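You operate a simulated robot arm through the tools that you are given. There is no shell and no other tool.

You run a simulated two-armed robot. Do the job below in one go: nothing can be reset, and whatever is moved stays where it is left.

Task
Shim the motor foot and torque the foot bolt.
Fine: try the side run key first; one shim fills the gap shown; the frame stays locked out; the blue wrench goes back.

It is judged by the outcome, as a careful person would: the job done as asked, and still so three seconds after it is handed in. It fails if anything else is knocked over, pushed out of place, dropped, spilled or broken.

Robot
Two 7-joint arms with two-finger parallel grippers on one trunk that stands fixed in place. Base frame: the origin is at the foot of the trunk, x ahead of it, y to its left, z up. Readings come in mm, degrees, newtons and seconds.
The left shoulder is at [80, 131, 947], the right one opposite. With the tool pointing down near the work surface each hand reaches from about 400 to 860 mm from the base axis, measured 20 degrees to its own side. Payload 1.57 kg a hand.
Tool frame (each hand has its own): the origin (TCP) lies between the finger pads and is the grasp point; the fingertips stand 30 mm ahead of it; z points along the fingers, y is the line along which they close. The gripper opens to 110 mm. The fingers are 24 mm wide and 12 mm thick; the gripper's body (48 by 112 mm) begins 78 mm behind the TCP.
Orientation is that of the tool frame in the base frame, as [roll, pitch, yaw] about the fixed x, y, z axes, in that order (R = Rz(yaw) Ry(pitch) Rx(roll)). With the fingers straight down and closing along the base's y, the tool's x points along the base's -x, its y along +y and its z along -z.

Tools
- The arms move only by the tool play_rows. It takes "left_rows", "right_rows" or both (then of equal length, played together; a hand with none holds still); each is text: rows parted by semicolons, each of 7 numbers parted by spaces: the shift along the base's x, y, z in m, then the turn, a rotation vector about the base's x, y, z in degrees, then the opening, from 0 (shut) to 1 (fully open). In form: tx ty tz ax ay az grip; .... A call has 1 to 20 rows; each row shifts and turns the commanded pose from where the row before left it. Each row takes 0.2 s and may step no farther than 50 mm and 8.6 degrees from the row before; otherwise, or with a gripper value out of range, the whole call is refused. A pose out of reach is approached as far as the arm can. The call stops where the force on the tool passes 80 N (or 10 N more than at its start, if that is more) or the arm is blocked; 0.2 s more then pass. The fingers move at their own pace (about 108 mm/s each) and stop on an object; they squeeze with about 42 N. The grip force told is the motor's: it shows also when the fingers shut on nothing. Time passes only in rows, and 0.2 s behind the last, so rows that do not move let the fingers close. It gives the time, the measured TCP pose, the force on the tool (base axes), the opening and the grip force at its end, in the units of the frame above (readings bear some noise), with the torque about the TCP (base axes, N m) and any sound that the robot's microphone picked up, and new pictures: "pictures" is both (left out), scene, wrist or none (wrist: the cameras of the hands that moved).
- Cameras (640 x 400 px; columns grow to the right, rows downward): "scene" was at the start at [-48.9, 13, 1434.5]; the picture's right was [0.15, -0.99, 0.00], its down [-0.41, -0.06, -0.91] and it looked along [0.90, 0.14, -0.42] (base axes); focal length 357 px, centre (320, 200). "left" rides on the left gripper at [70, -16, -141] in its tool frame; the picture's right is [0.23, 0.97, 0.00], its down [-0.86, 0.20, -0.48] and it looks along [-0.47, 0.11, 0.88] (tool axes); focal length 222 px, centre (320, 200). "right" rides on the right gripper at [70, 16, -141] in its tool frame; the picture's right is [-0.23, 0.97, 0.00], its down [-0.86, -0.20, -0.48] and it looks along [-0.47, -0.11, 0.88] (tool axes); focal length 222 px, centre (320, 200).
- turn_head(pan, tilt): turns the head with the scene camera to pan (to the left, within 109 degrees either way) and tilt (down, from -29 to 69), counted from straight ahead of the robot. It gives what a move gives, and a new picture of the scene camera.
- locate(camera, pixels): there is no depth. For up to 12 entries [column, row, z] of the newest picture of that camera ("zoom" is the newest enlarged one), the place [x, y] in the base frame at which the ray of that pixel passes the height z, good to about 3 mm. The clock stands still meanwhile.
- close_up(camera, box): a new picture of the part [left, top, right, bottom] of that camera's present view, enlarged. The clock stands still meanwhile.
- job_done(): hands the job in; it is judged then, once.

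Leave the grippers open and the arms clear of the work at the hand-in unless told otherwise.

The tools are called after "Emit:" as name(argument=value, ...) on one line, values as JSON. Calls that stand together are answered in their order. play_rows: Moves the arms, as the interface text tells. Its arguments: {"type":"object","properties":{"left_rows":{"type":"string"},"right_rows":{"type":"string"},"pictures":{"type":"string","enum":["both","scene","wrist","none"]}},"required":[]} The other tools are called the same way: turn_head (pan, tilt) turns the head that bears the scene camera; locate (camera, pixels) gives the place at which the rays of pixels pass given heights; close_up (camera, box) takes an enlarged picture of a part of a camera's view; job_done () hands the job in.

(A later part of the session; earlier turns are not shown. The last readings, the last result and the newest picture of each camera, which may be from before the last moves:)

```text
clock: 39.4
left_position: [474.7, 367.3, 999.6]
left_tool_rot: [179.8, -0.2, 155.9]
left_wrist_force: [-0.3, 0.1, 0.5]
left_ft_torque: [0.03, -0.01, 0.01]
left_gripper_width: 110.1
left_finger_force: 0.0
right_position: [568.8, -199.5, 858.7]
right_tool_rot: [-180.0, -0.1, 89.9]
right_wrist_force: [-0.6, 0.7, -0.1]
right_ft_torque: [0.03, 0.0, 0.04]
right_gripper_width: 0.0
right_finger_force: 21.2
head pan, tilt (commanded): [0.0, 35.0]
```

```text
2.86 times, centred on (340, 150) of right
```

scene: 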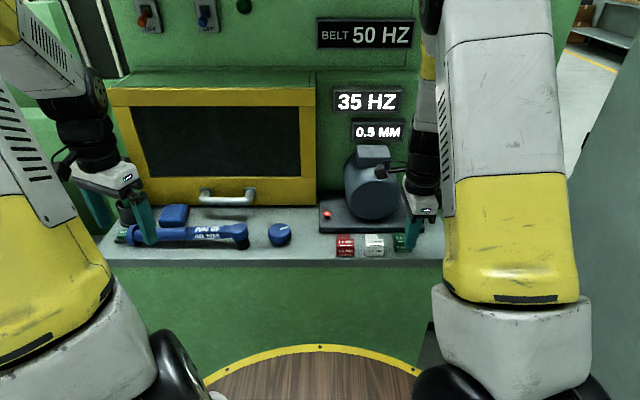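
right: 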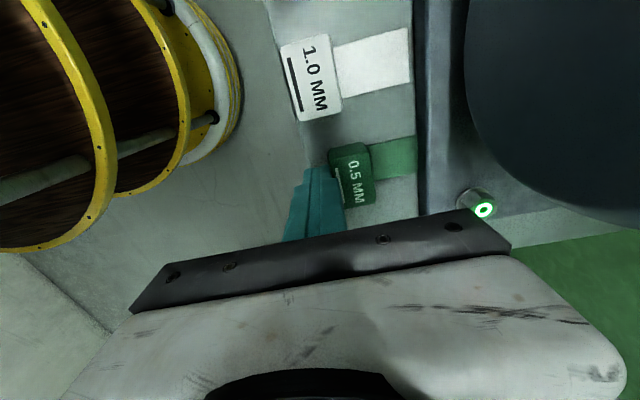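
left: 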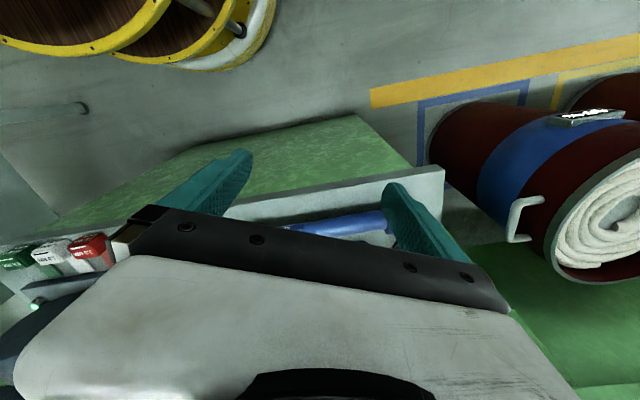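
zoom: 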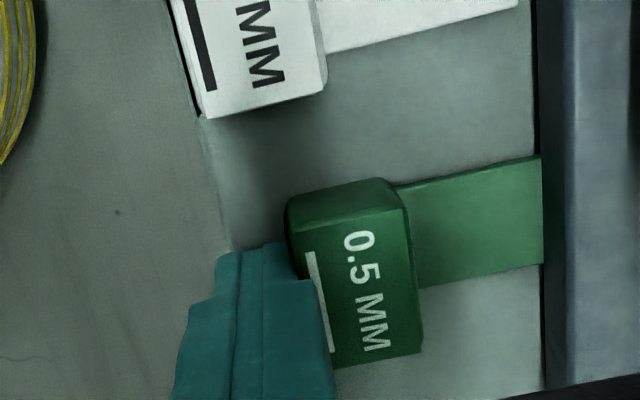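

Emit:
play_rows(right_rows="0.004 0 0 0 0 0 0; 0.004 0 0 0 0 0 0; 0.004 0 0 0 0 0 0", pictures="wrist")

Emit:
close_up(camera="right", box=[240, 80, 440, 220])

```text
clock: 40.2
left_position: [473.5, 369.2, 1000.0]
left_tool_rot: [179.9, -0.1, 156.0]
left_wrist_force: [-0.2, 0.5, -0.2]
left_ft_torque: [0.01, 0.04, 0.02]
left_gripper_width: 110.1
left_finger_force: 0.1
right_position: [581.7, -200.8, 859.7]
right_tool_rot: [179.9, -0.1, 89.9]
right_wrist_force: [-0.7, 1.9, -0.7]
right_ft_torque: [0.0, 0.03, 0.02]
right_gripper_width: 0.0
right_finger_force: 21.2
head pan, tilt (commanded): [0.0, 35.0]
```

right: 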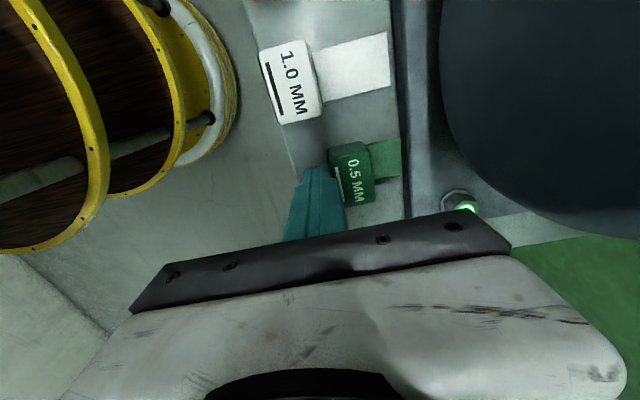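

```text
2.86 times, centred on (340, 150) of right
```

zoom: 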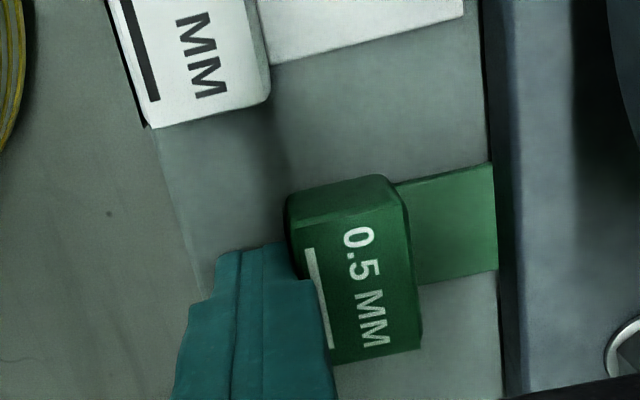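

It slides in with ~1 N. Continue pushing in 4 mm steps, watching force and sound.

Emit:
play_rows(right_rows="0.004 0 0 0 0 0 0; 0.004 0 0 0 0 0 0; 0.004 0 0 0 0 0 0; 0.004 0 0 0 0 0 0", pictures="none")

Emit:
play_rows(right_rows="0.003 0 0 0 0 0 0; 0.003 0 0 0 0 0 0", pictures="wrist")

Emit:
close_up(camera="right", box=[240, 80, 440, 220])

```text
clock: 41.2
left_position: [474.9, 368.4, 1000.5]
left_tool_rot: [179.9, 0.0, 155.9]
left_wrist_force: [0.8, 0.8, -0.3]
left_ft_torque: [-0.02, 0.02, -0.05]
left_gripper_width: 110.0
left_finger_force: 0.0
right_position: [596.4, -199.0, 859.9]
right_tool_rot: [179.8, -0.1, 90.0]
right_wrist_force: [-0.8, -0.9, -0.8]
right_ft_torque: [-0.04, 0.04, -0.03]
right_gripper_width: 0.0
right_finger_force: 21.8
head pan, tilt (commanded): [0.0, 35.0]
```

```text
clock: 41.8
left_position: [472.6, 367.5, 1000.4]
left_tool_rot: [179.9, 0.0, 155.9]
left_wrist_force: [-0.6, -0.2, -0.4]
left_ft_torque: [0.0, 0.0, -0.03]
left_gripper_width: 110.0
left_finger_force: 0.2
right_position: [600.0, -199.5, 858.5]
right_tool_rot: [-179.9, -0.1, 89.9]
right_wrist_force: [-14.5, 0.1, 8.4]
right_ft_torque: [0.09, 0.02, 0.14]
right_gripper_width: 0.0
right_finger_force: 21.2
head pan, tilt (commanded): [0.0, 35.0]
```

right: 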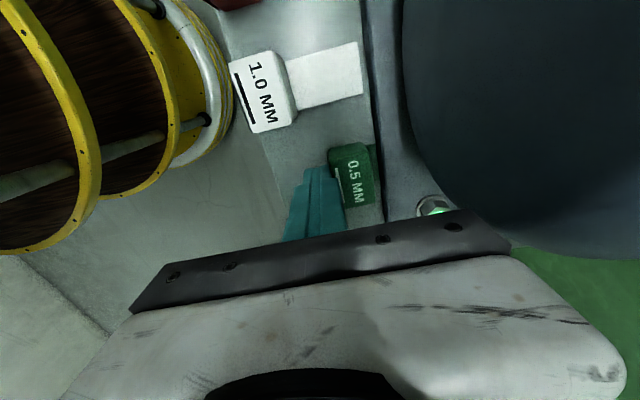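

```text
2.86 times, centred on (340, 150) of right
```

zoom: 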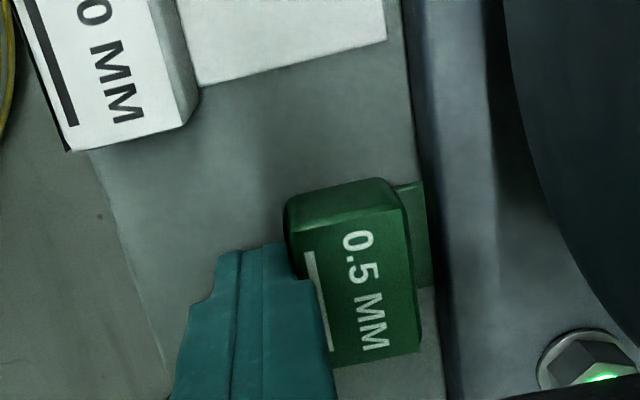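

Force rose to 14.5 N at block front x ≈ 612 (45 mm total travel); only ~9 mm of tongue still shows. I'll push 2 mm more to see whether it's a hard stop, and look at the display.

Emit:
play_rows(right_rows="0.001 0 0 0 0 0 0; 0.001 0 0 0 0 0 0; 0 0 0 0 0 0 0", pictures="both")

Emit:
close_up(camera="scene", box=[310, 80, 450, 270])

```text
clock: 42.6
left_position: [472.5, 369.4, 1000.0]
left_tool_rot: [179.8, 0.0, 155.9]
left_wrist_force: [0.9, 0.6, 0.1]
left_ft_torque: [-0.03, 0.0, -0.04]
left_gripper_width: 110.1
left_finger_force: 0.0
right_position: [601.6, -199.0, 859.5]
right_tool_rot: [-179.7, -0.3, 89.8]
right_wrist_force: [-35.5, 0.7, 12.6]
right_ft_torque: [0.17, 0.05, 0.38]
right_gripper_width: 0.0
right_finger_force: 20.8
head pan, tilt (commanded): [0.0, 35.0]
```

scene: 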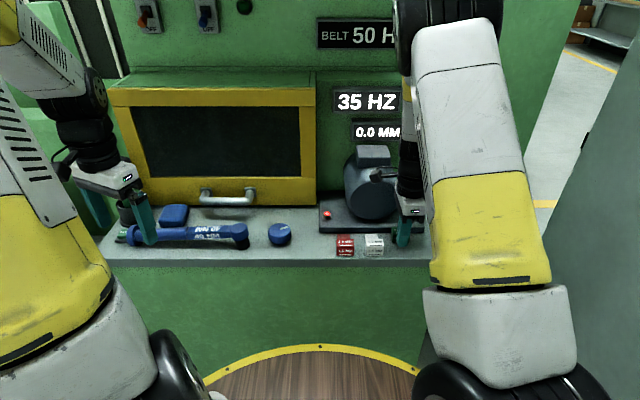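
right: 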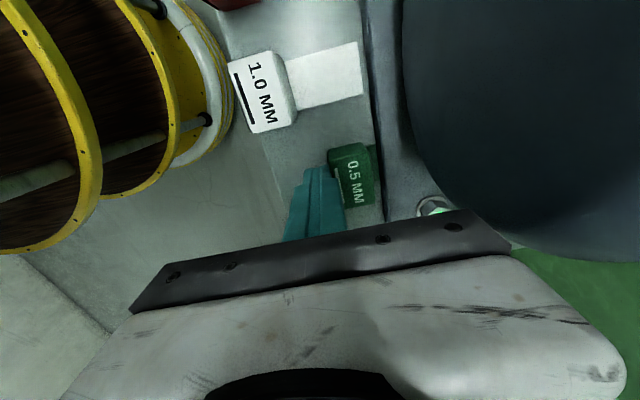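

```text
2.11 times, centred on (380, 175) of scene
```

zoom: 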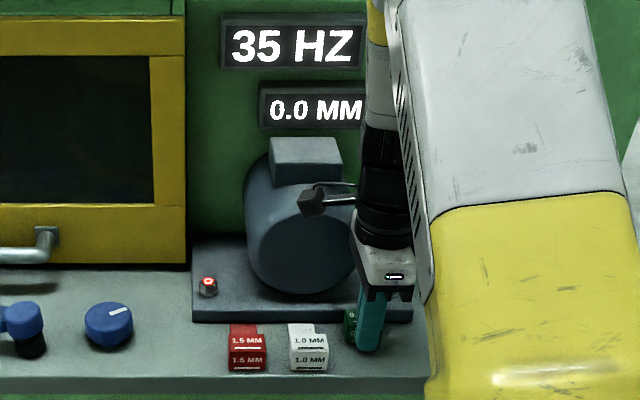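

The display now reads "0.0 MM" and it's a hard stop: the gap is filled. I'll back the right hand off in −x, lift, and move it to its side.

Emit:
play_rows(right_rows="-0.004 0 0 0 0 0 0; -0.01 0 0 0 0 0 0; -0.02 0 0.01 0 0 0 0; -0.01 -0.01 0.04 0 0 0 0; 0 -0.02 0.04 0 0 0 0.5; 0 -0.04 0.02 0 0 0 1; -0.02 -0.04 0.02 0 0 0 1; -0.02 -0.04 0 0 0 0 1; 0 0 0 0 0 0 1", pictures="both")

Emit:
close_up(camera="scene", box=[310, 80, 450, 270])

```text
clock: 44.6
left_position: [474.0, 367.8, 999.9]
left_tool_rot: [179.9, -0.1, 155.9]
left_wrist_force: [0.3, 0.2, -0.3]
left_ft_torque: [0.01, -0.04, 0.03]
left_gripper_width: 110.2
left_finger_force: 0.1
right_position: [521.1, -349.9, 989.3]
right_tool_rot: [179.9, -0.1, 89.9]
right_wrist_force: [-0.3, 0.1, -0.2]
right_ft_torque: [-0.03, -0.01, 0.06]
right_gripper_width: 110.3
right_finger_force: 0.1
head pan, tilt (commanded): [0.0, 35.0]
```

scene: 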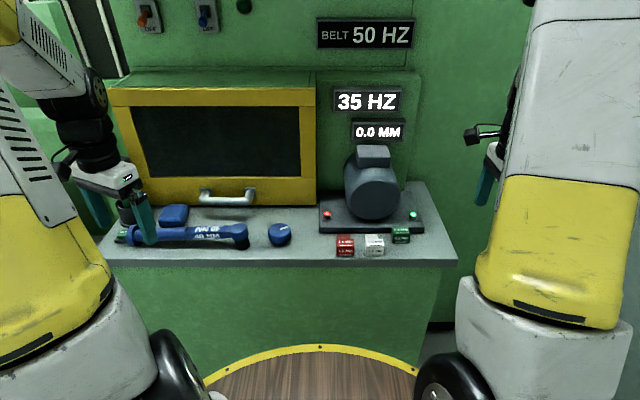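
right: 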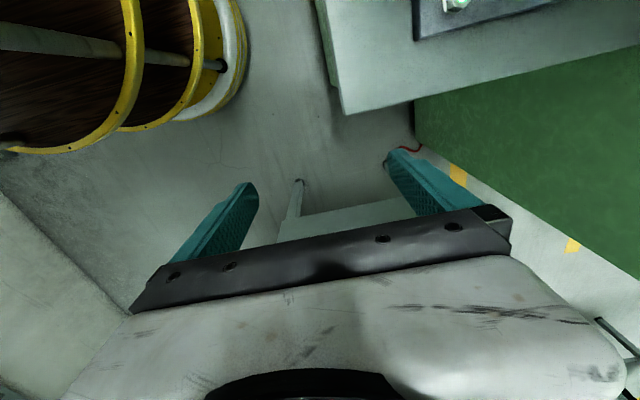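

```text
2.11 times, centred on (380, 175) of scene
```

zoom: 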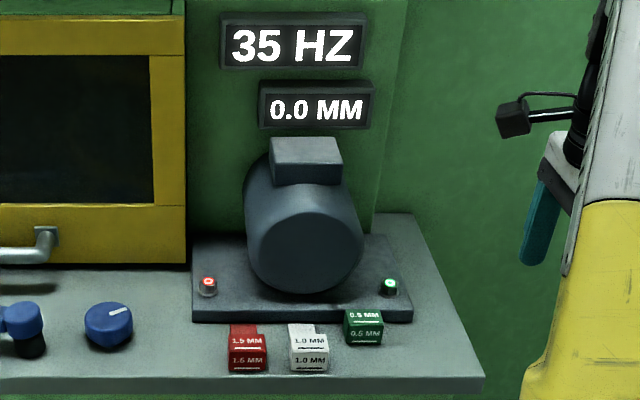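

Shim seated and display 0.0 MM stays. Now the wrench. I'll straighten the left hand's yaw and lift it a bit, then measure the wrench in scene and wrist views.

Emit:
play_rows(left_rows="0 -0.01 0.01 0 0 8 1; 0.01 -0.01 0.01 0 0 8 1; 0.01 -0.01 0.01 0 0 8 1; 0.01 -0.01 0 0 0 0 1; 0 0 0 0 0 0 1", pictures="both")

Emit:
close_up(camera="left", box=[140, 110, 420, 250])

Emit:
close_up(camera="scene", box=[100, 190, 310, 280])

```text
clock: 45.8
left_position: [502.3, 328.7, 1030.4]
left_tool_rot: [179.8, -0.1, -179.9]
left_wrist_force: [0.3, 0.4, -0.2]
left_ft_torque: [0.01, 0.04, 0.02]
left_gripper_width: 110.0
left_finger_force: 0.1
right_position: [521.4, -348.6, 990.7]
right_tool_rot: [179.9, -0.1, 89.9]
right_wrist_force: [0.3, -0.7, -0.3]
right_ft_torque: [0.02, -0.02, 0.0]
right_gripper_width: 109.9
right_finger_force: 0.0
head pan, tilt (commanded): [0.0, 35.0]
```

scene: 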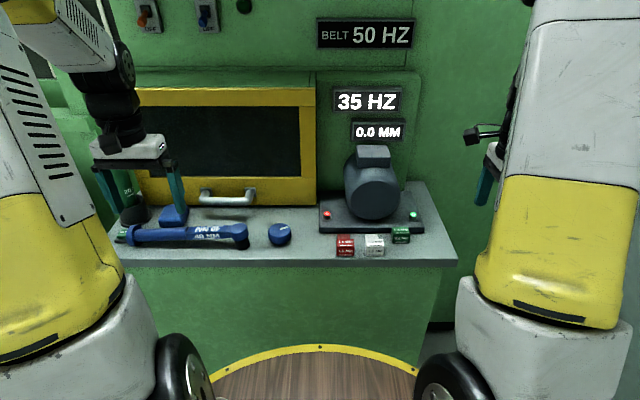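
left: 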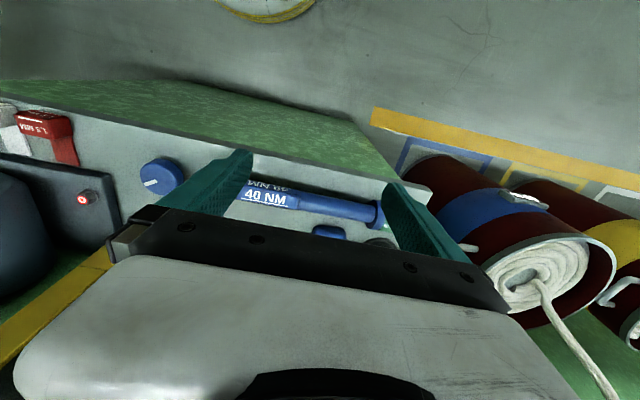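

```text
2.29 times, centred on (280, 180) of left
```

zoom: 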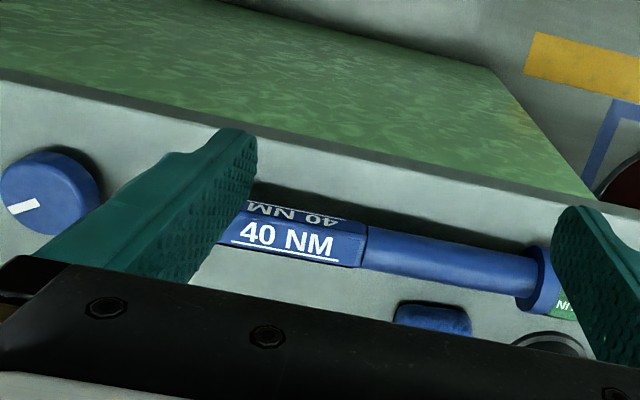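

```text
3.05 times, centred on (205, 235) of scene
```

zoom: 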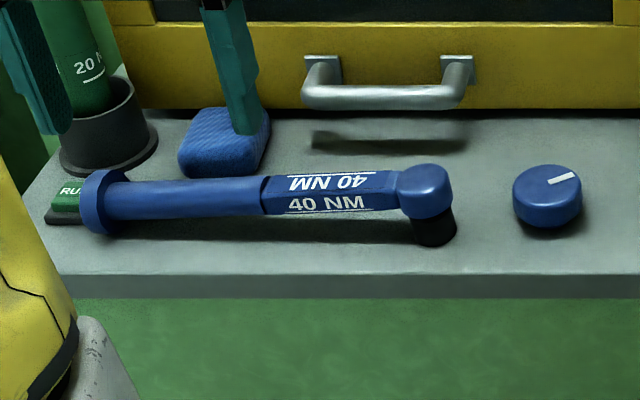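

Emit:
locate(camera="zoom", pixels=[[264, 193, 850], [264, 193, 860], [264, 193, 870], [426, 176, 860], [426, 176, 870], [400, 190, 860], [100, 175, 865], [112, 173, 860], [435, 243, 820], [415, 238, 820], [455, 238, 820]])

Emit:
close_up(camera="left", box=[140, 110, 420, 250])

Emit:
locate(camera="zoom", pixels=[[367, 228, 850], [367, 228, 860], [367, 228, 870], [535, 250, 850], [553, 245, 850], [553, 245, 865]])

```text
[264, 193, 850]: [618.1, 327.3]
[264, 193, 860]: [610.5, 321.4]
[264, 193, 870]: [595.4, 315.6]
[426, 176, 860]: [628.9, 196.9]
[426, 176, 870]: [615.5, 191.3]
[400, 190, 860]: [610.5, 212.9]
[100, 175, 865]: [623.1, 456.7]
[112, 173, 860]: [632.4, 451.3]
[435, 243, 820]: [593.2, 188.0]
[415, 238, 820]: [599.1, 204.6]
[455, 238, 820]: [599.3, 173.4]
```

```text
2.29 times, centred on (280, 180) of left
```

zoom: 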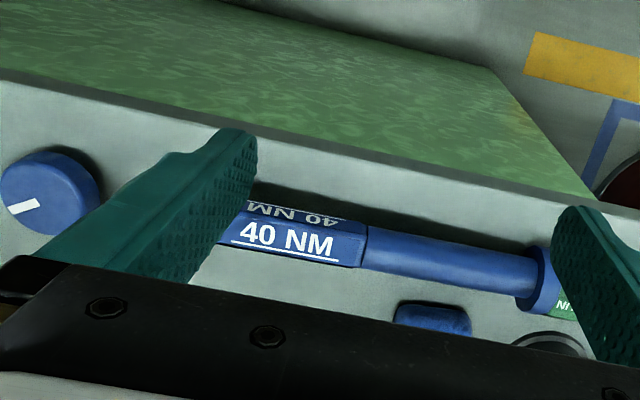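

```text
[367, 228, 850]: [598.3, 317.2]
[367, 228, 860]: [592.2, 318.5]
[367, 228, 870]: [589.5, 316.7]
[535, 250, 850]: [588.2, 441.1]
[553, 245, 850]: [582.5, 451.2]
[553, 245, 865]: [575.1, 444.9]
```

The wrench body seems to stand about z 860–880 with the head axis near (605, 190). I want a more direct look: move the left hand over the wrench's middle.

Emit:
play_rows(left_rows="0.02 -0.02 -0.02 0 0 0 1; 0.01 -0.02 -0.02 0 0 0 1; 0 -0.02 -0.02 0 0 0 1; 0 0 0 0 0 0 1", pictures="both")

Emit:
close_up(camera="left", box=[180, 100, 460, 260])

```text
clock: 46.8
left_position: [534.7, 268.6, 969.0]
left_tool_rot: [179.8, -0.1, -180.0]
left_wrist_force: [-0.2, 0.0, -0.2]
left_ft_torque: [0.0, -0.02, 0.02]
left_gripper_width: 109.9
left_finger_force: 0.0
right_position: [521.9, -348.1, 990.5]
right_tool_rot: [179.9, -0.2, 89.9]
right_wrist_force: [0.0, -0.2, -0.3]
right_ft_torque: [-0.02, -0.01, -0.01]
right_gripper_width: 110.1
right_finger_force: 0.0
head pan, tilt (commanded): [0.0, 35.0]
```

scene: 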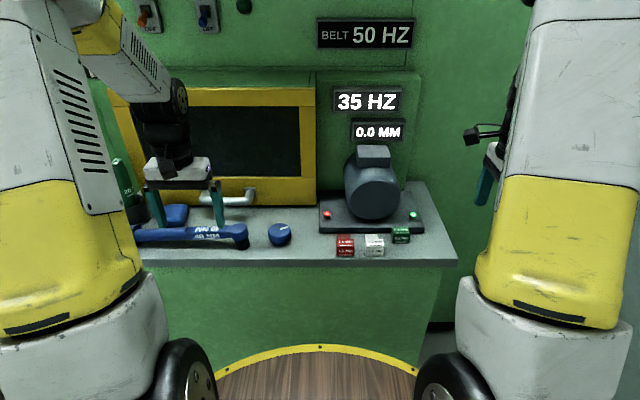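
left: 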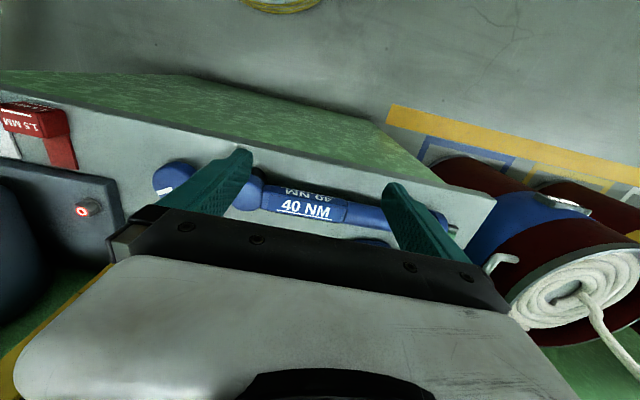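

```text
2.29 times, centred on (320, 180) of left
```

zoom: 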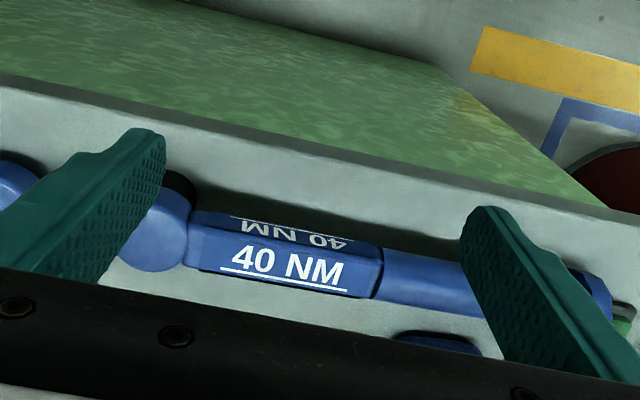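

Emit:
locate(camera="zoom", pixels=[[383, 252, 850], [383, 252, 860], [383, 252, 870], [383, 252, 880], [198, 228, 860], [198, 228, 870], [186, 264, 860], [186, 264, 870], [374, 297, 860], [374, 297, 870], [160, 235, 870], [160, 235, 880]])

Emit:
close_up(camera="scene", box=[120, 200, 300, 270])

```text
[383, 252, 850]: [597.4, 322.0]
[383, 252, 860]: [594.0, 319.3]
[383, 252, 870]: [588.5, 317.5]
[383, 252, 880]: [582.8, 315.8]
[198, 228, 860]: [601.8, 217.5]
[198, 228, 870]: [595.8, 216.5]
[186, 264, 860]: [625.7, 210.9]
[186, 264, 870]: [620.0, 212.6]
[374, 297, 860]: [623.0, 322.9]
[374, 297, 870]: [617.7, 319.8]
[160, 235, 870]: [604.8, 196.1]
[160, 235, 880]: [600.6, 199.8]
```

```text
3.56 times, centred on (210, 235) of scene
```

zoom: 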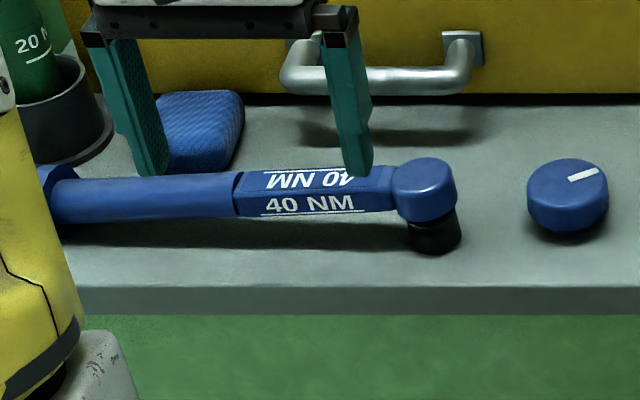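

Emit:
locate(camera="zoom", pixels=[[237, 195, 860], [237, 195, 870], [237, 195, 880], [393, 189, 860], [393, 189, 870], [243, 171, 860], [243, 171, 870], [426, 172, 880], [426, 172, 870], [434, 253, 820], [409, 245, 820], [461, 244, 820]])

```text
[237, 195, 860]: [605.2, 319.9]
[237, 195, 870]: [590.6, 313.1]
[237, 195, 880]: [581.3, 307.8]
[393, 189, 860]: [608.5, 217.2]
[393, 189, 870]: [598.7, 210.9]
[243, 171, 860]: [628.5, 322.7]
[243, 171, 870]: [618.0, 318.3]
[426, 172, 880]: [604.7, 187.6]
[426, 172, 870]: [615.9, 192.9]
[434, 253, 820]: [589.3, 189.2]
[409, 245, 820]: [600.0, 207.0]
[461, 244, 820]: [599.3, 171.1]
```

Wrench: box section y 213–319, about 29 mm wide, centred x ≈ 605–608, top z ≈ 869; head axis near (608, 191). I'll turn the left hand −88° (fingers to close along x) and bring it above the box section at y ≈ 280, tips still above the wrench.

Emit:
play_rows(left_rows="0.0065 0.001 0 0 0 -8 0.6; 0.0065 0.001 0 0 0 -8 0.6; 0.0065 0.001 0 0 0 -8 0.6; 0.0065 0.001 0 0 0 -8 0.6; 0.0065 0.001 0 0 0 -8 0.6; 0.0065 0.001 0 0 0 -8 0.6; 0.0065 0.001 0 0 0 -8 0.6; 0.0065 0.001 0 0 0 -8 0.6; 0.0065 0.001 0 0 0 -8 0.6; 0.0065 0.001 0 0 0 -8 0.6; 0.0065 0.001 0 0 0 -8 0.6; 0 0 0 0 0 0 0.6", pictures="both")

Emit:
close_up(camera="left", box=[220, 60, 460, 240])

```text
clock: 49.4
left_position: [606.3, 277.5, 970.5]
left_tool_rot: [179.9, -0.1, 91.9]
left_wrist_force: [-0.6, 0.1, 0.6]
left_ft_torque: [0.01, 0.02, -0.01]
left_gripper_width: 65.9
left_finger_force: 0.0
right_position: [522.5, -348.9, 991.0]
right_tool_rot: [179.9, -0.2, 89.8]
right_wrist_force: [-0.7, 0.2, -0.8]
right_ft_torque: [-0.01, 0.01, -0.01]
right_gripper_width: 109.9
right_finger_force: 0.0
head pan, tilt (commanded): [0.0, 35.0]
```

scene: 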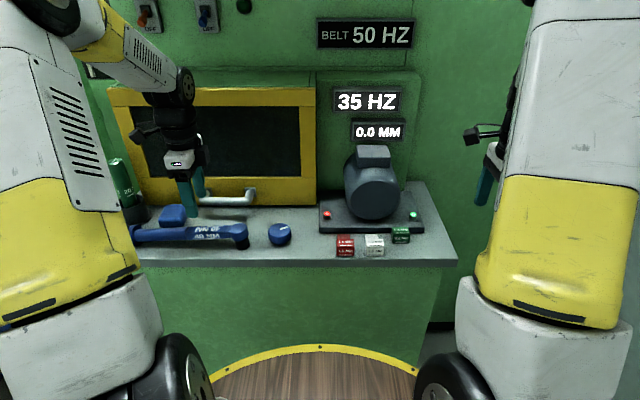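
left: 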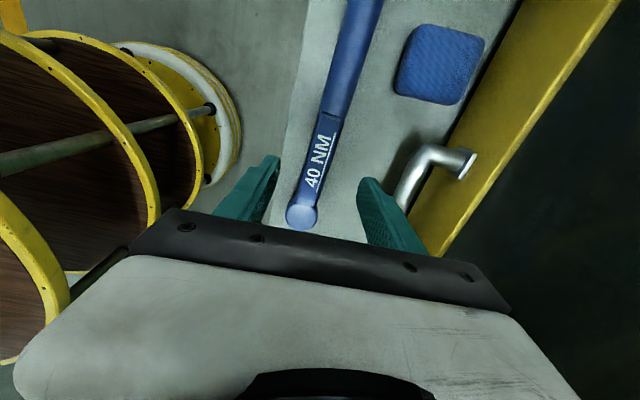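

```text
2.22 times, centred on (340, 150) of left
```

zoom: 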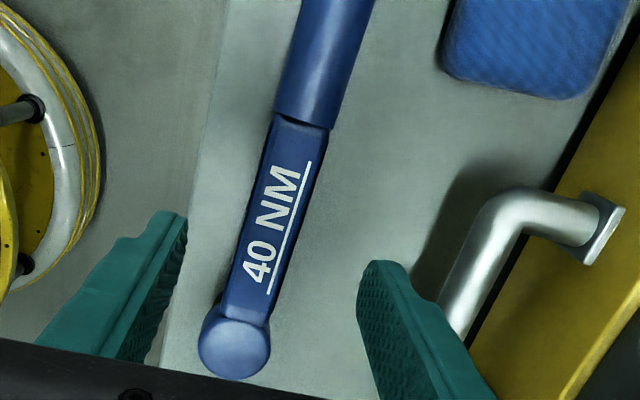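

Emit:
locate(camera="zoom", pixels=[[271, 116, 869], [330, 129, 869], [220, 318, 869], [272, 327, 869], [234, 343, 875], [199, 340, 870], [271, 345, 870], [301, 20, 860], [371, 20, 860], [250, 220, 869], [307, 232, 869]])

```text
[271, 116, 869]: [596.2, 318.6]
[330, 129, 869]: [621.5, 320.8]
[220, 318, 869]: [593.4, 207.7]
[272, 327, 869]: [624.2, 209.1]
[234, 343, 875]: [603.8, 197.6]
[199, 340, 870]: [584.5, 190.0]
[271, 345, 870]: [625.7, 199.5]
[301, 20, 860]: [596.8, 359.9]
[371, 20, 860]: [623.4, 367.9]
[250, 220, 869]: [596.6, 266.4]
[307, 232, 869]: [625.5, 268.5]
```

Emit:
locate(camera="zoom", pixels=[[445, 300, 880], [470, 230, 880], [500, 195, 900], [600, 230, 900], [450, 60, 850], [580, 100, 850], [360, 280, 940]])

Emit:
locate(camera="scene", pixels=[[228, 203, 860], [228, 203, 880], [228, 203, 900], [202, 203, 880], [255, 203, 880]])

```text
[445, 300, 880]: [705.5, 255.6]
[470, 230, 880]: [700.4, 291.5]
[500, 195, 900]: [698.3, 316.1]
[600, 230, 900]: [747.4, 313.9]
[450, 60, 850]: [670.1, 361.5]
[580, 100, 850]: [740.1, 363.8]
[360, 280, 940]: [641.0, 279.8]
```

```text
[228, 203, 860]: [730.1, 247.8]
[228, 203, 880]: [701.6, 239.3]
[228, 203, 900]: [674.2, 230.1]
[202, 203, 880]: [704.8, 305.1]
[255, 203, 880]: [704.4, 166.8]
```

The cabinet handle (x ≈ 700) and sponge (x ≥ 670) are clear of the fingers. I'll centre at (609, 305) and descend to z ≈ 868.

Emit:
play_rows(left_rows="0.003 0.014 0 0 0 -1 0.55; 0 0.0135 -0.02 0 0 0 0.55; 0 0 -0.03 0 0 0 0.55; 0 0 -0.025 0 0 0 0.55; 0 0 0 0 0 0 0.55", pictures="both")

Emit:
close_up(camera="left", box=[220, 80, 440, 240])

```text
clock: 50.6
left_position: [609.0, 307.0, 893.3]
left_tool_rot: [179.9, -0.1, 91.0]
left_wrist_force: [0.5, 0.2, 0.2]
left_ft_torque: [-0.01, -0.03, 0.0]
left_gripper_width: 60.5
left_finger_force: 0.1
right_position: [521.6, -349.0, 990.8]
right_tool_rot: [179.8, 0.0, 89.9]
right_wrist_force: [-0.3, 0.4, 0.0]
right_ft_torque: [0.0, 0.01, -0.01]
right_gripper_width: 109.8
right_finger_force: 0.1
head pan, tilt (commanded): [0.0, 35.0]
```

scene: 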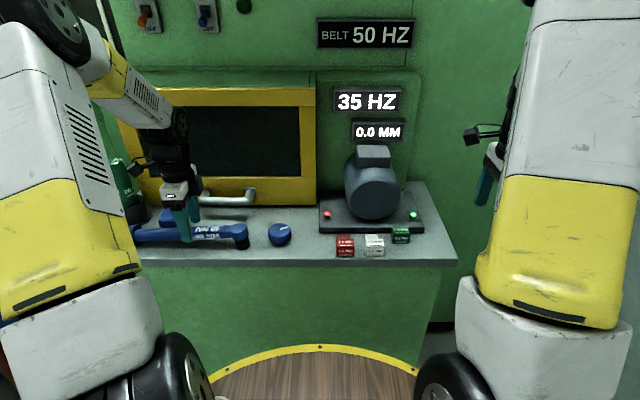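
left: 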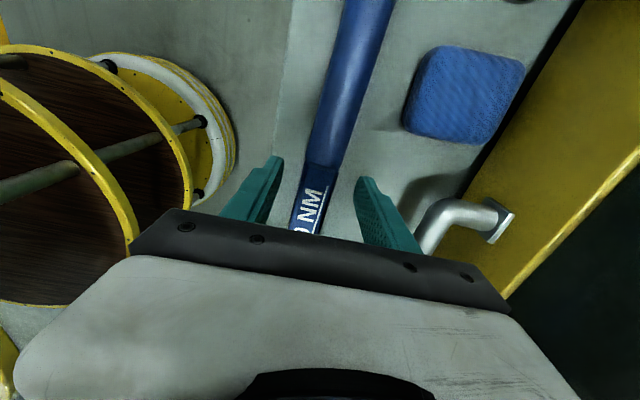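

```text
2.50 times, centred on (330, 160) of left
```

zoom: 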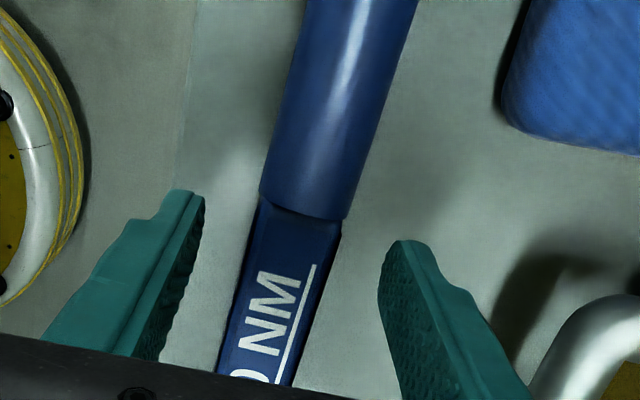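

Fingers bracket the box end; shift 5 mm toward the head, descend to z 868, then close.

Emit:
play_rows(left_rows="0 -0.006 -0.01 0 0 0 0.55; 0 0 -0.01 0 0 0 0.55; 0 0 -0.005 0 0 0 0.55; 0 0 0 0 0 0 0.55", pictures="wrist")

Emit:
close_up(camera="left", box=[220, 80, 440, 240])

Emit:
close_up(camera="scene", box=[120, 180, 270, 260])

```text
clock: 51.6
left_position: [609.4, 300.8, 869.1]
left_tool_rot: [179.9, -0.1, 90.9]
left_wrist_force: [-0.1, -0.8, 0.3]
left_ft_torque: [0.03, -0.02, 0.06]
left_gripper_width: 60.5
left_finger_force: 0.1
right_position: [522.3, -349.1, 992.0]
right_tool_rot: [179.9, -0.2, 89.8]
right_wrist_force: [-0.1, -0.3, 0.5]
right_ft_torque: [-0.01, 0.01, -0.01]
right_gripper_width: 109.8
right_finger_force: 0.0
head pan, tilt (commanded): [0.0, 35.0]
```

left: 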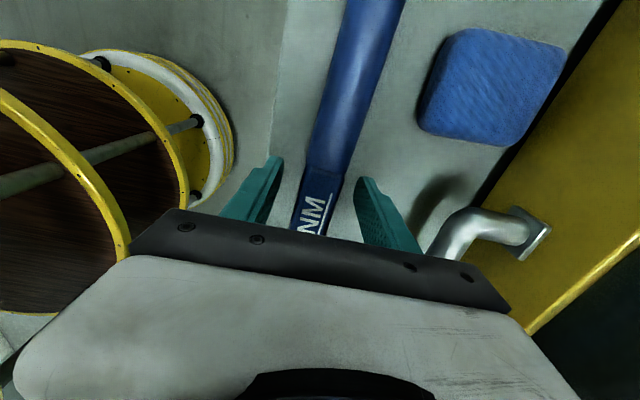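

```text
2.50 times, centred on (330, 160) of left
```

zoom: 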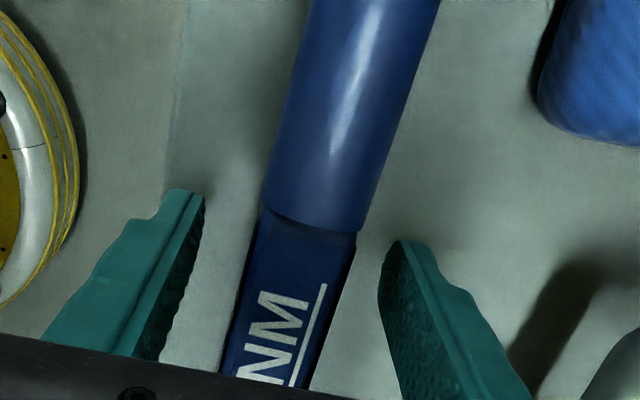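

```text
4.27 times, centred on (195, 220) of scene
```

zoom: 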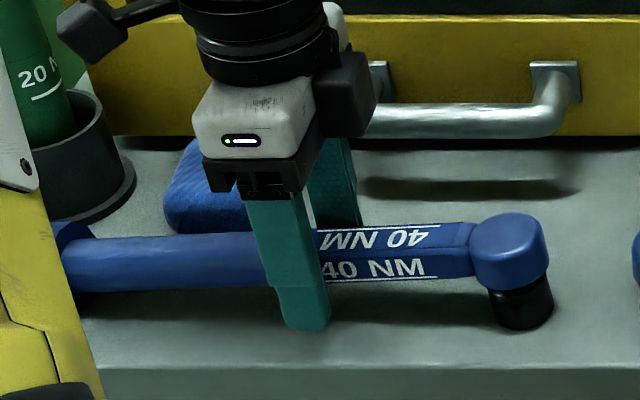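

Emit:
play_rows(left_rows="0 -0.003 0 0 0 0 0.45; 0 0 0 0 0 0 0.3; 0 0 0 0 0 0 0; 0 0 0 0 0 0 0; 0 0 0 0 0 0 0", pictures="wrist")

Emit:
close_up(camera="left", box=[220, 80, 440, 240])

Emit:
close_up(camera="scene", box=[120, 180, 270, 260])

```text
clock: 52.8
left_position: [608.8, 298.3, 867.9]
left_tool_rot: [179.9, -0.2, 90.9]
left_wrist_force: [-0.1, 0.2, -0.6]
left_ft_torque: [0.11, 0.01, -0.21]
left_gripper_width: 27.6
left_finger_force: 38.2
right_position: [521.8, -348.9, 990.5]
right_tool_rot: [179.9, -0.1, 89.9]
right_wrist_force: [-0.1, -1.0, 0.1]
right_ft_torque: [0.0, 0.0, -0.01]
right_gripper_width: 110.0
right_finger_force: 0.0
head pan, tilt (commanded): [0.0, 35.0]
```

left: 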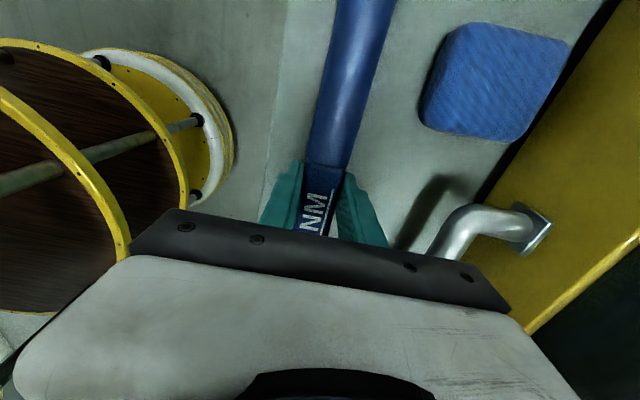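

```text
2.50 times, centred on (330, 160) of left
```

zoom: 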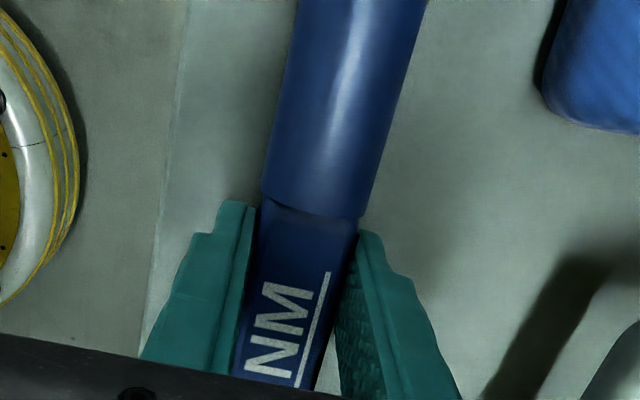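

```text
4.27 times, centred on (195, 220) of scene
```

zoom: 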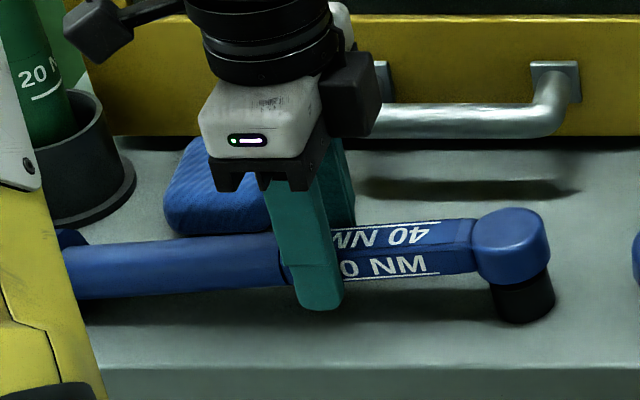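

Gripped on the box (27.6 mm). Lift slowly a few mm and check.

Emit:
play_rows(left_rows="0 0 0.003 0 0 0 0; 0 0 0.003 0 0 0 0; 0 0 0.004 0 0 0 0; 0 0 0 0 0 0 0", pictures="wrist")

Emit:
close_up(camera="scene", box=[120, 180, 270, 260])

```text
clock: 53.8
left_position: [607.7, 297.2, 878.3]
left_tool_rot: [179.9, -0.1, 91.0]
left_wrist_force: [-0.3, 0.5, -4.0]
left_ft_torque: [-0.08, -0.03, 0.01]
left_gripper_width: 27.5
left_finger_force: 38.0
right_position: [521.5, -347.6, 991.3]
right_tool_rot: [179.9, -0.1, 89.9]
right_wrist_force: [0.7, -0.3, -0.6]
right_ft_torque: [0.0, 0.04, -0.03]
right_gripper_width: 109.9
right_finger_force: 0.0
head pan, tilt (commanded): [0.0, 35.0]
```

left: 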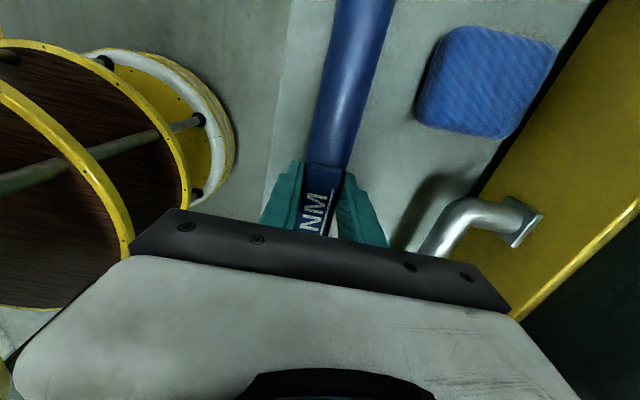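

```text
4.27 times, centred on (195, 220) of scene
```

zoom: 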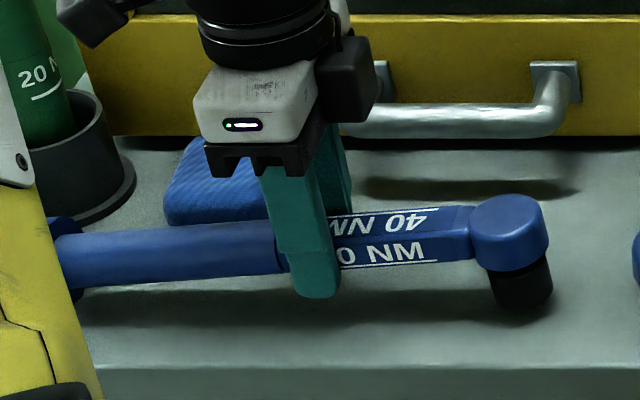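

Wrench weighs about 0.4 kg and hangs level. Lift to z ≈ 948, then swing toward the bolt while turning it so the handle points back at the robot.

Emit:
play_rows(left_rows="0 0 0.02 0 0 0 0; 0 0 0.025 0 0 0 0; 0 0 0.025 0 0 0 0; -0.003 -0.026 0 0 0 7.5 0; -0.003 -0.026 0 0 0 7.5 0; -0.003 -0.026 0 0 0 7.5 0; -0.003 -0.026 0 0 0 7.5 0; -0.003 -0.026 0 0 0 7.5 0; -0.003 -0.026 0 0 0 7.5 0; 0 0 0 0 0 0 0", pictures="both")

```text
clock: 56.0
left_position: [591.4, 142.9, 947.9]
left_tool_rot: [180.0, -0.1, 136.0]
left_wrist_force: [-0.7, 0.3, -3.7]
left_ft_torque: [-0.06, -0.05, 0.0]
left_gripper_width: 27.3
left_finger_force: 38.0
right_position: [521.8, -349.1, 990.8]
right_tool_rot: [179.9, -0.1, 89.9]
right_wrist_force: [0.3, 0.2, -0.1]
right_ft_torque: [0.01, 0.01, 0.04]
right_gripper_width: 110.2
right_finger_force: 0.1
head pan, tilt (commanded): [0.0, 35.0]
```

scene: 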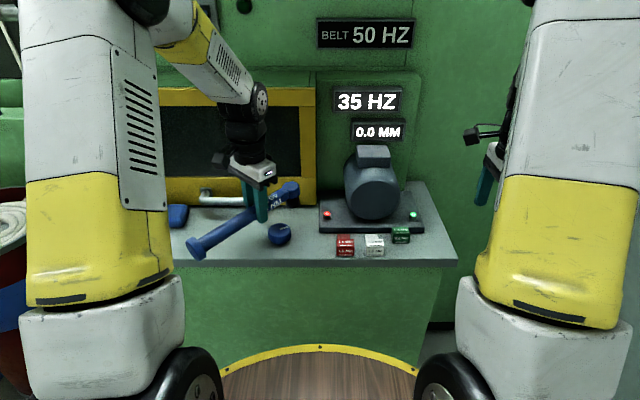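
left: 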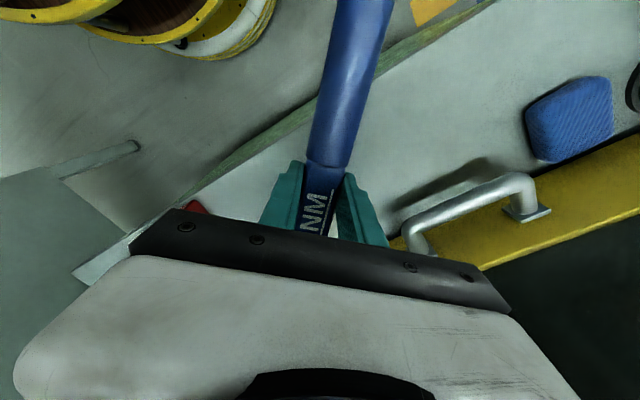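

Going well. Continue the swing to bring the wrench pointing straight ahead, stopping slightly short of the bolt.

Emit:
play_rows(left_rows="-0.005 -0.026 0 0 0 7.5 0; -0.005 -0.026 0 0 0 7.5 0; -0.005 -0.026 0 0 0 7.5 0; -0.005 -0.026 0 0 0 7.5 0; -0.005 -0.027 0 0 0 7.5 0; -0.005 -0.027 0 0 0 6.5 0; 0 0 0 0 0 0 0", pictures="both")

Emit:
close_up(camera="scene", box=[270, 150, 450, 270])

```text
clock: 57.6
left_position: [561.6, -18.6, 948.8]
left_tool_rot: [179.9, -0.3, -179.9]
left_wrist_force: [-0.5, -0.7, -4.6]
left_ft_torque: [0.02, -0.07, -0.02]
left_gripper_width: 27.6
left_finger_force: 38.0
right_position: [521.9, -349.2, 990.0]
right_tool_rot: [180.0, -0.2, 89.9]
right_wrist_force: [0.2, 0.9, 0.0]
right_ft_torque: [0.0, 0.03, -0.01]
right_gripper_width: 110.0
right_finger_force: 0.1
head pan, tilt (commanded): [0.0, 35.0]
```

scene: 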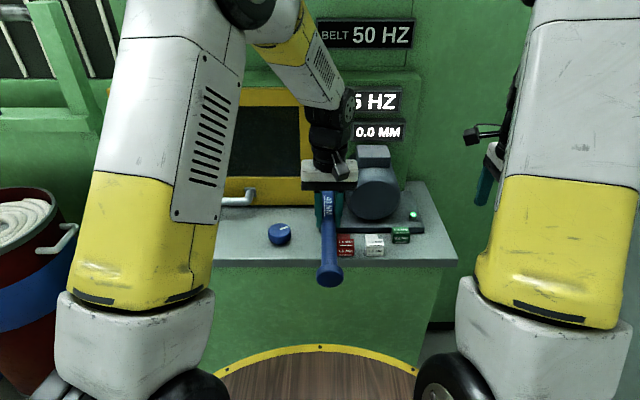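
left: 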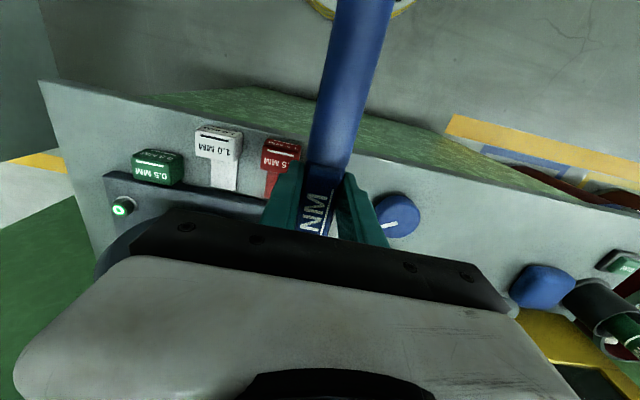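

```text
3.33 times, centred on (360, 210) of scene
```

zoom: 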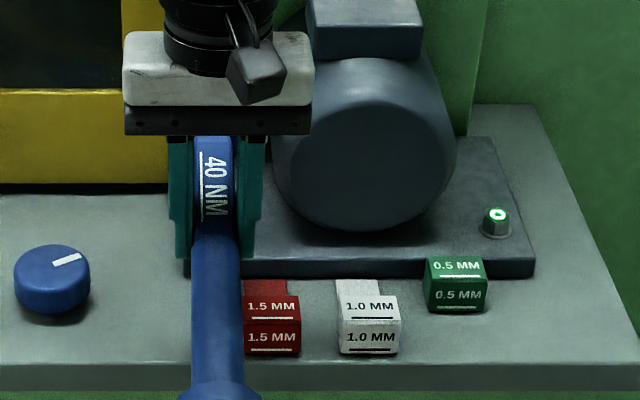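

The head and bolt are hidden from the scene camera. I'll use the right hand's camera: turn it to face the bolt from the front-right, tilted, staying well clear of the wrench.

Emit:
play_rows(right_rows="0 0.005 0 0 0 8.2 0.3; 0 0.005 0 0 0 8.2 0.3; 0 0.005 0 0 0 8.2 0.3; 0 0.005 0 0 0 8.2 0.3; 0 0.005 0 0 0 8.2 0.3; 0 0.005 0 0 0 8.2 0.3; 0 0.01 0 0 0 8.2 0.3; 0 0.01 0 0 0 8.2 0.3; 0 0.01 0 0 0 8.2 0.3; 0 0.01 0 0 0 8.2 0.3; -0.005 0.01 0 0 0 8.2 0.3; -0.005 0.01 0 0 0 8.2 0.3; -0.005 0.01 0 0 0 8.2 0.3; 0 0.01 0 0 0 8.2 0.3; 0 0.01 0 0 0 8.2 0.3; 0 0 0 0 0 0 0.3", pictures="both")

```text
clock: 61.0
left_position: [562.1, -17.7, 948.6]
left_tool_rot: [179.8, -0.1, 179.9]
left_wrist_force: [0.4, -0.2, -5.5]
left_ft_torque: [0.03, -0.08, -0.04]
left_gripper_width: 27.7
left_finger_force: 37.8
right_position: [505.7, -230.1, 989.5]
right_tool_rot: [179.9, -0.1, -147.0]
right_wrist_force: [0.1, 0.4, 0.9]
right_ft_torque: [-0.03, 0.01, -0.01]
right_gripper_width: 32.7
right_finger_force: 0.0
head pan, tilt (commanded): [0.0, 35.0]
```

scene: 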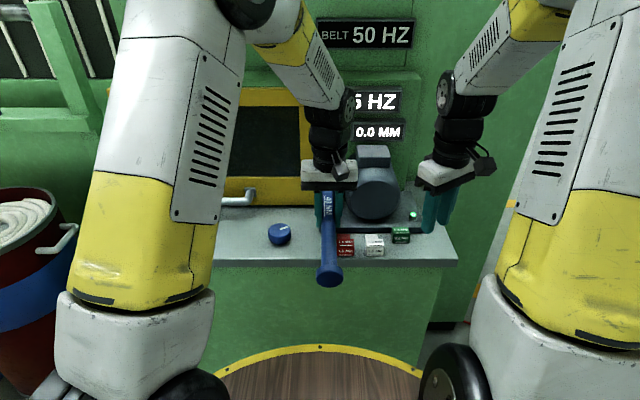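
right: 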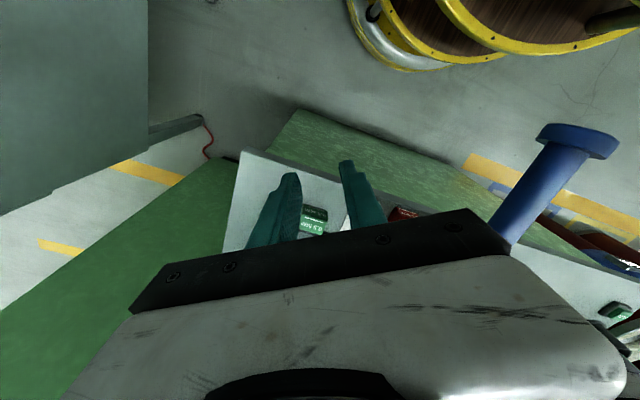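

Now tilt the right hand 38° towards the bolt, easing it lower and back.

Emit:
play_rows(right_rows="0 0.002 -0.006 4.1 -6.4 0 0.3; 0 0.002 -0.006 4.1 -6.4 0 0.3; 0 0.002 -0.006 4.1 -6.4 0 0.3; 0 0.002 -0.006 4.1 -6.4 0 0.3; 0 0.002 -0.006 4.1 -6.4 0 0.3; 0 0 0 0 0 0 0.3", pictures="both")

```text
clock: 62.4
left_position: [561.4, -18.2, 949.2]
left_tool_rot: [180.0, -0.1, 179.9]
left_wrist_force: [-0.6, -0.6, -4.9]
left_ft_torque: [0.05, -0.07, 0.01]
left_gripper_width: 27.7
left_finger_force: 38.3
right_position: [505.1, -220.6, 959.0]
right_tool_rot: [-179.9, 38.0, -147.1]
right_wrist_force: [0.7, -0.3, -0.1]
right_ft_torque: [0.04, -0.02, 0.0]
right_gripper_width: 33.1
right_finger_force: 0.1
head pan, tilt (commanded): [0.0, 35.0]
```

scene: 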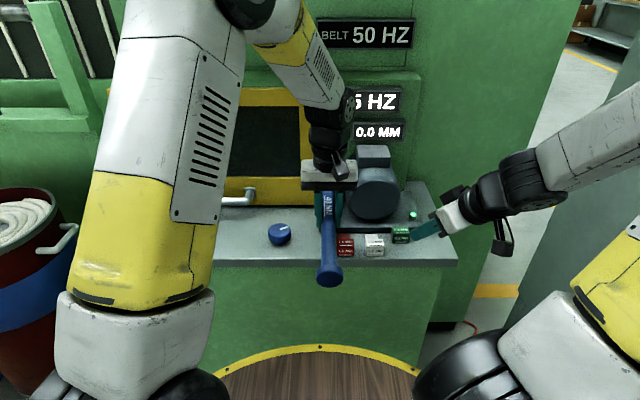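
right: 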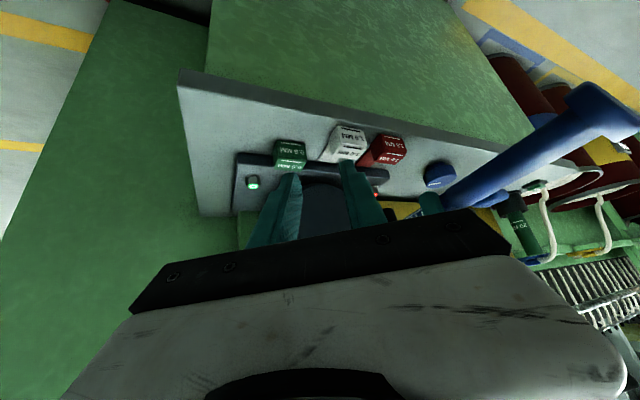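

The bolt (red) is at (375,195) in the right view but the wrench head is just hidden by the bracket. Tilt 15° more and close the right fingers' view aside.

Emit:
play_rows(right_rows="-0.003 -0.002 -0.004 4.1 -6.4 0 0.6; -0.003 -0.002 -0.004 4.1 -6.4 0 0.9; 0 0 0 0 0 0 1; 0 0 0 0 0 0 1", pictures="wrist")

Emit:
close_up(camera="right", box=[320, 120, 480, 230])

```text
clock: 63.4
left_position: [562.1, -17.5, 948.7]
left_tool_rot: [179.9, -0.1, 179.9]
left_wrist_force: [0.4, -0.1, -4.8]
left_ft_torque: [-0.02, -0.07, 0.0]
left_gripper_width: 27.5
left_finger_force: 38.4
right_position: [499.2, -224.6, 950.9]
right_tool_rot: [-179.8, 53.1, -147.0]
right_wrist_force: [-0.3, -0.2, 0.0]
right_ft_torque: [0.01, 0.01, 0.0]
right_gripper_width: 110.2
right_finger_force: 0.1
head pan, tilt (commanded): [0.0, 35.0]
```

right: 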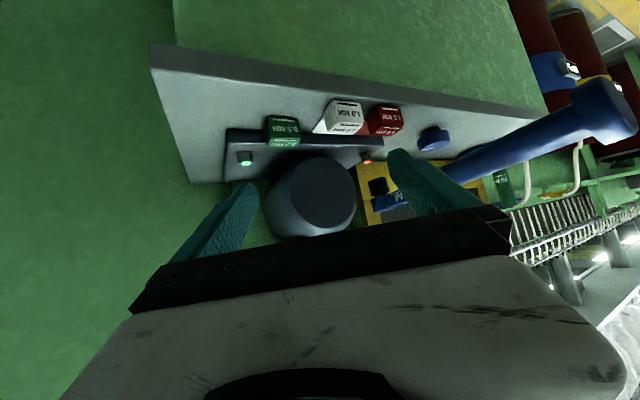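

```text
3.64 times, centred on (400, 175) of right
```

zoom: 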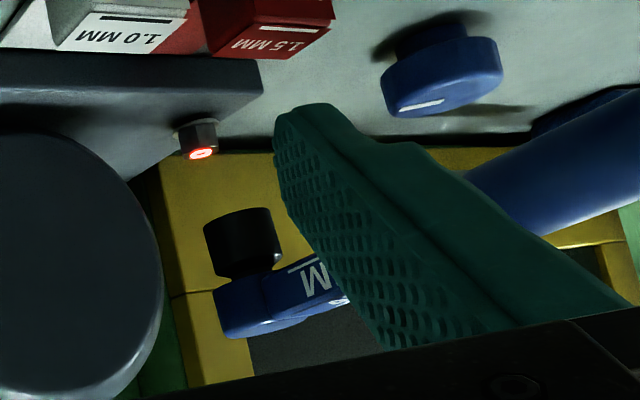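

Now I can see both the black socket (zoom ~(238,214), opening end) and the red bolt ring (201,154). Locate them.

Emit:
locate(camera="zoom", pixels=[[238, 215, 890], [238, 215, 900], [238, 215, 910], [201, 154, 850], [201, 154, 860], [201, 154, 870], [198, 124, 845], [245, 270, 930], [245, 270, 940]])

```text
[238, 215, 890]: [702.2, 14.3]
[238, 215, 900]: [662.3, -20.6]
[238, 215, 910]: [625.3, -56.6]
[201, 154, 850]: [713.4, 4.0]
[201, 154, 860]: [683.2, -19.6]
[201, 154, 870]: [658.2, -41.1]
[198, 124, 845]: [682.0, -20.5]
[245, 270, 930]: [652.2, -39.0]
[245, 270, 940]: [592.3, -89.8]
```

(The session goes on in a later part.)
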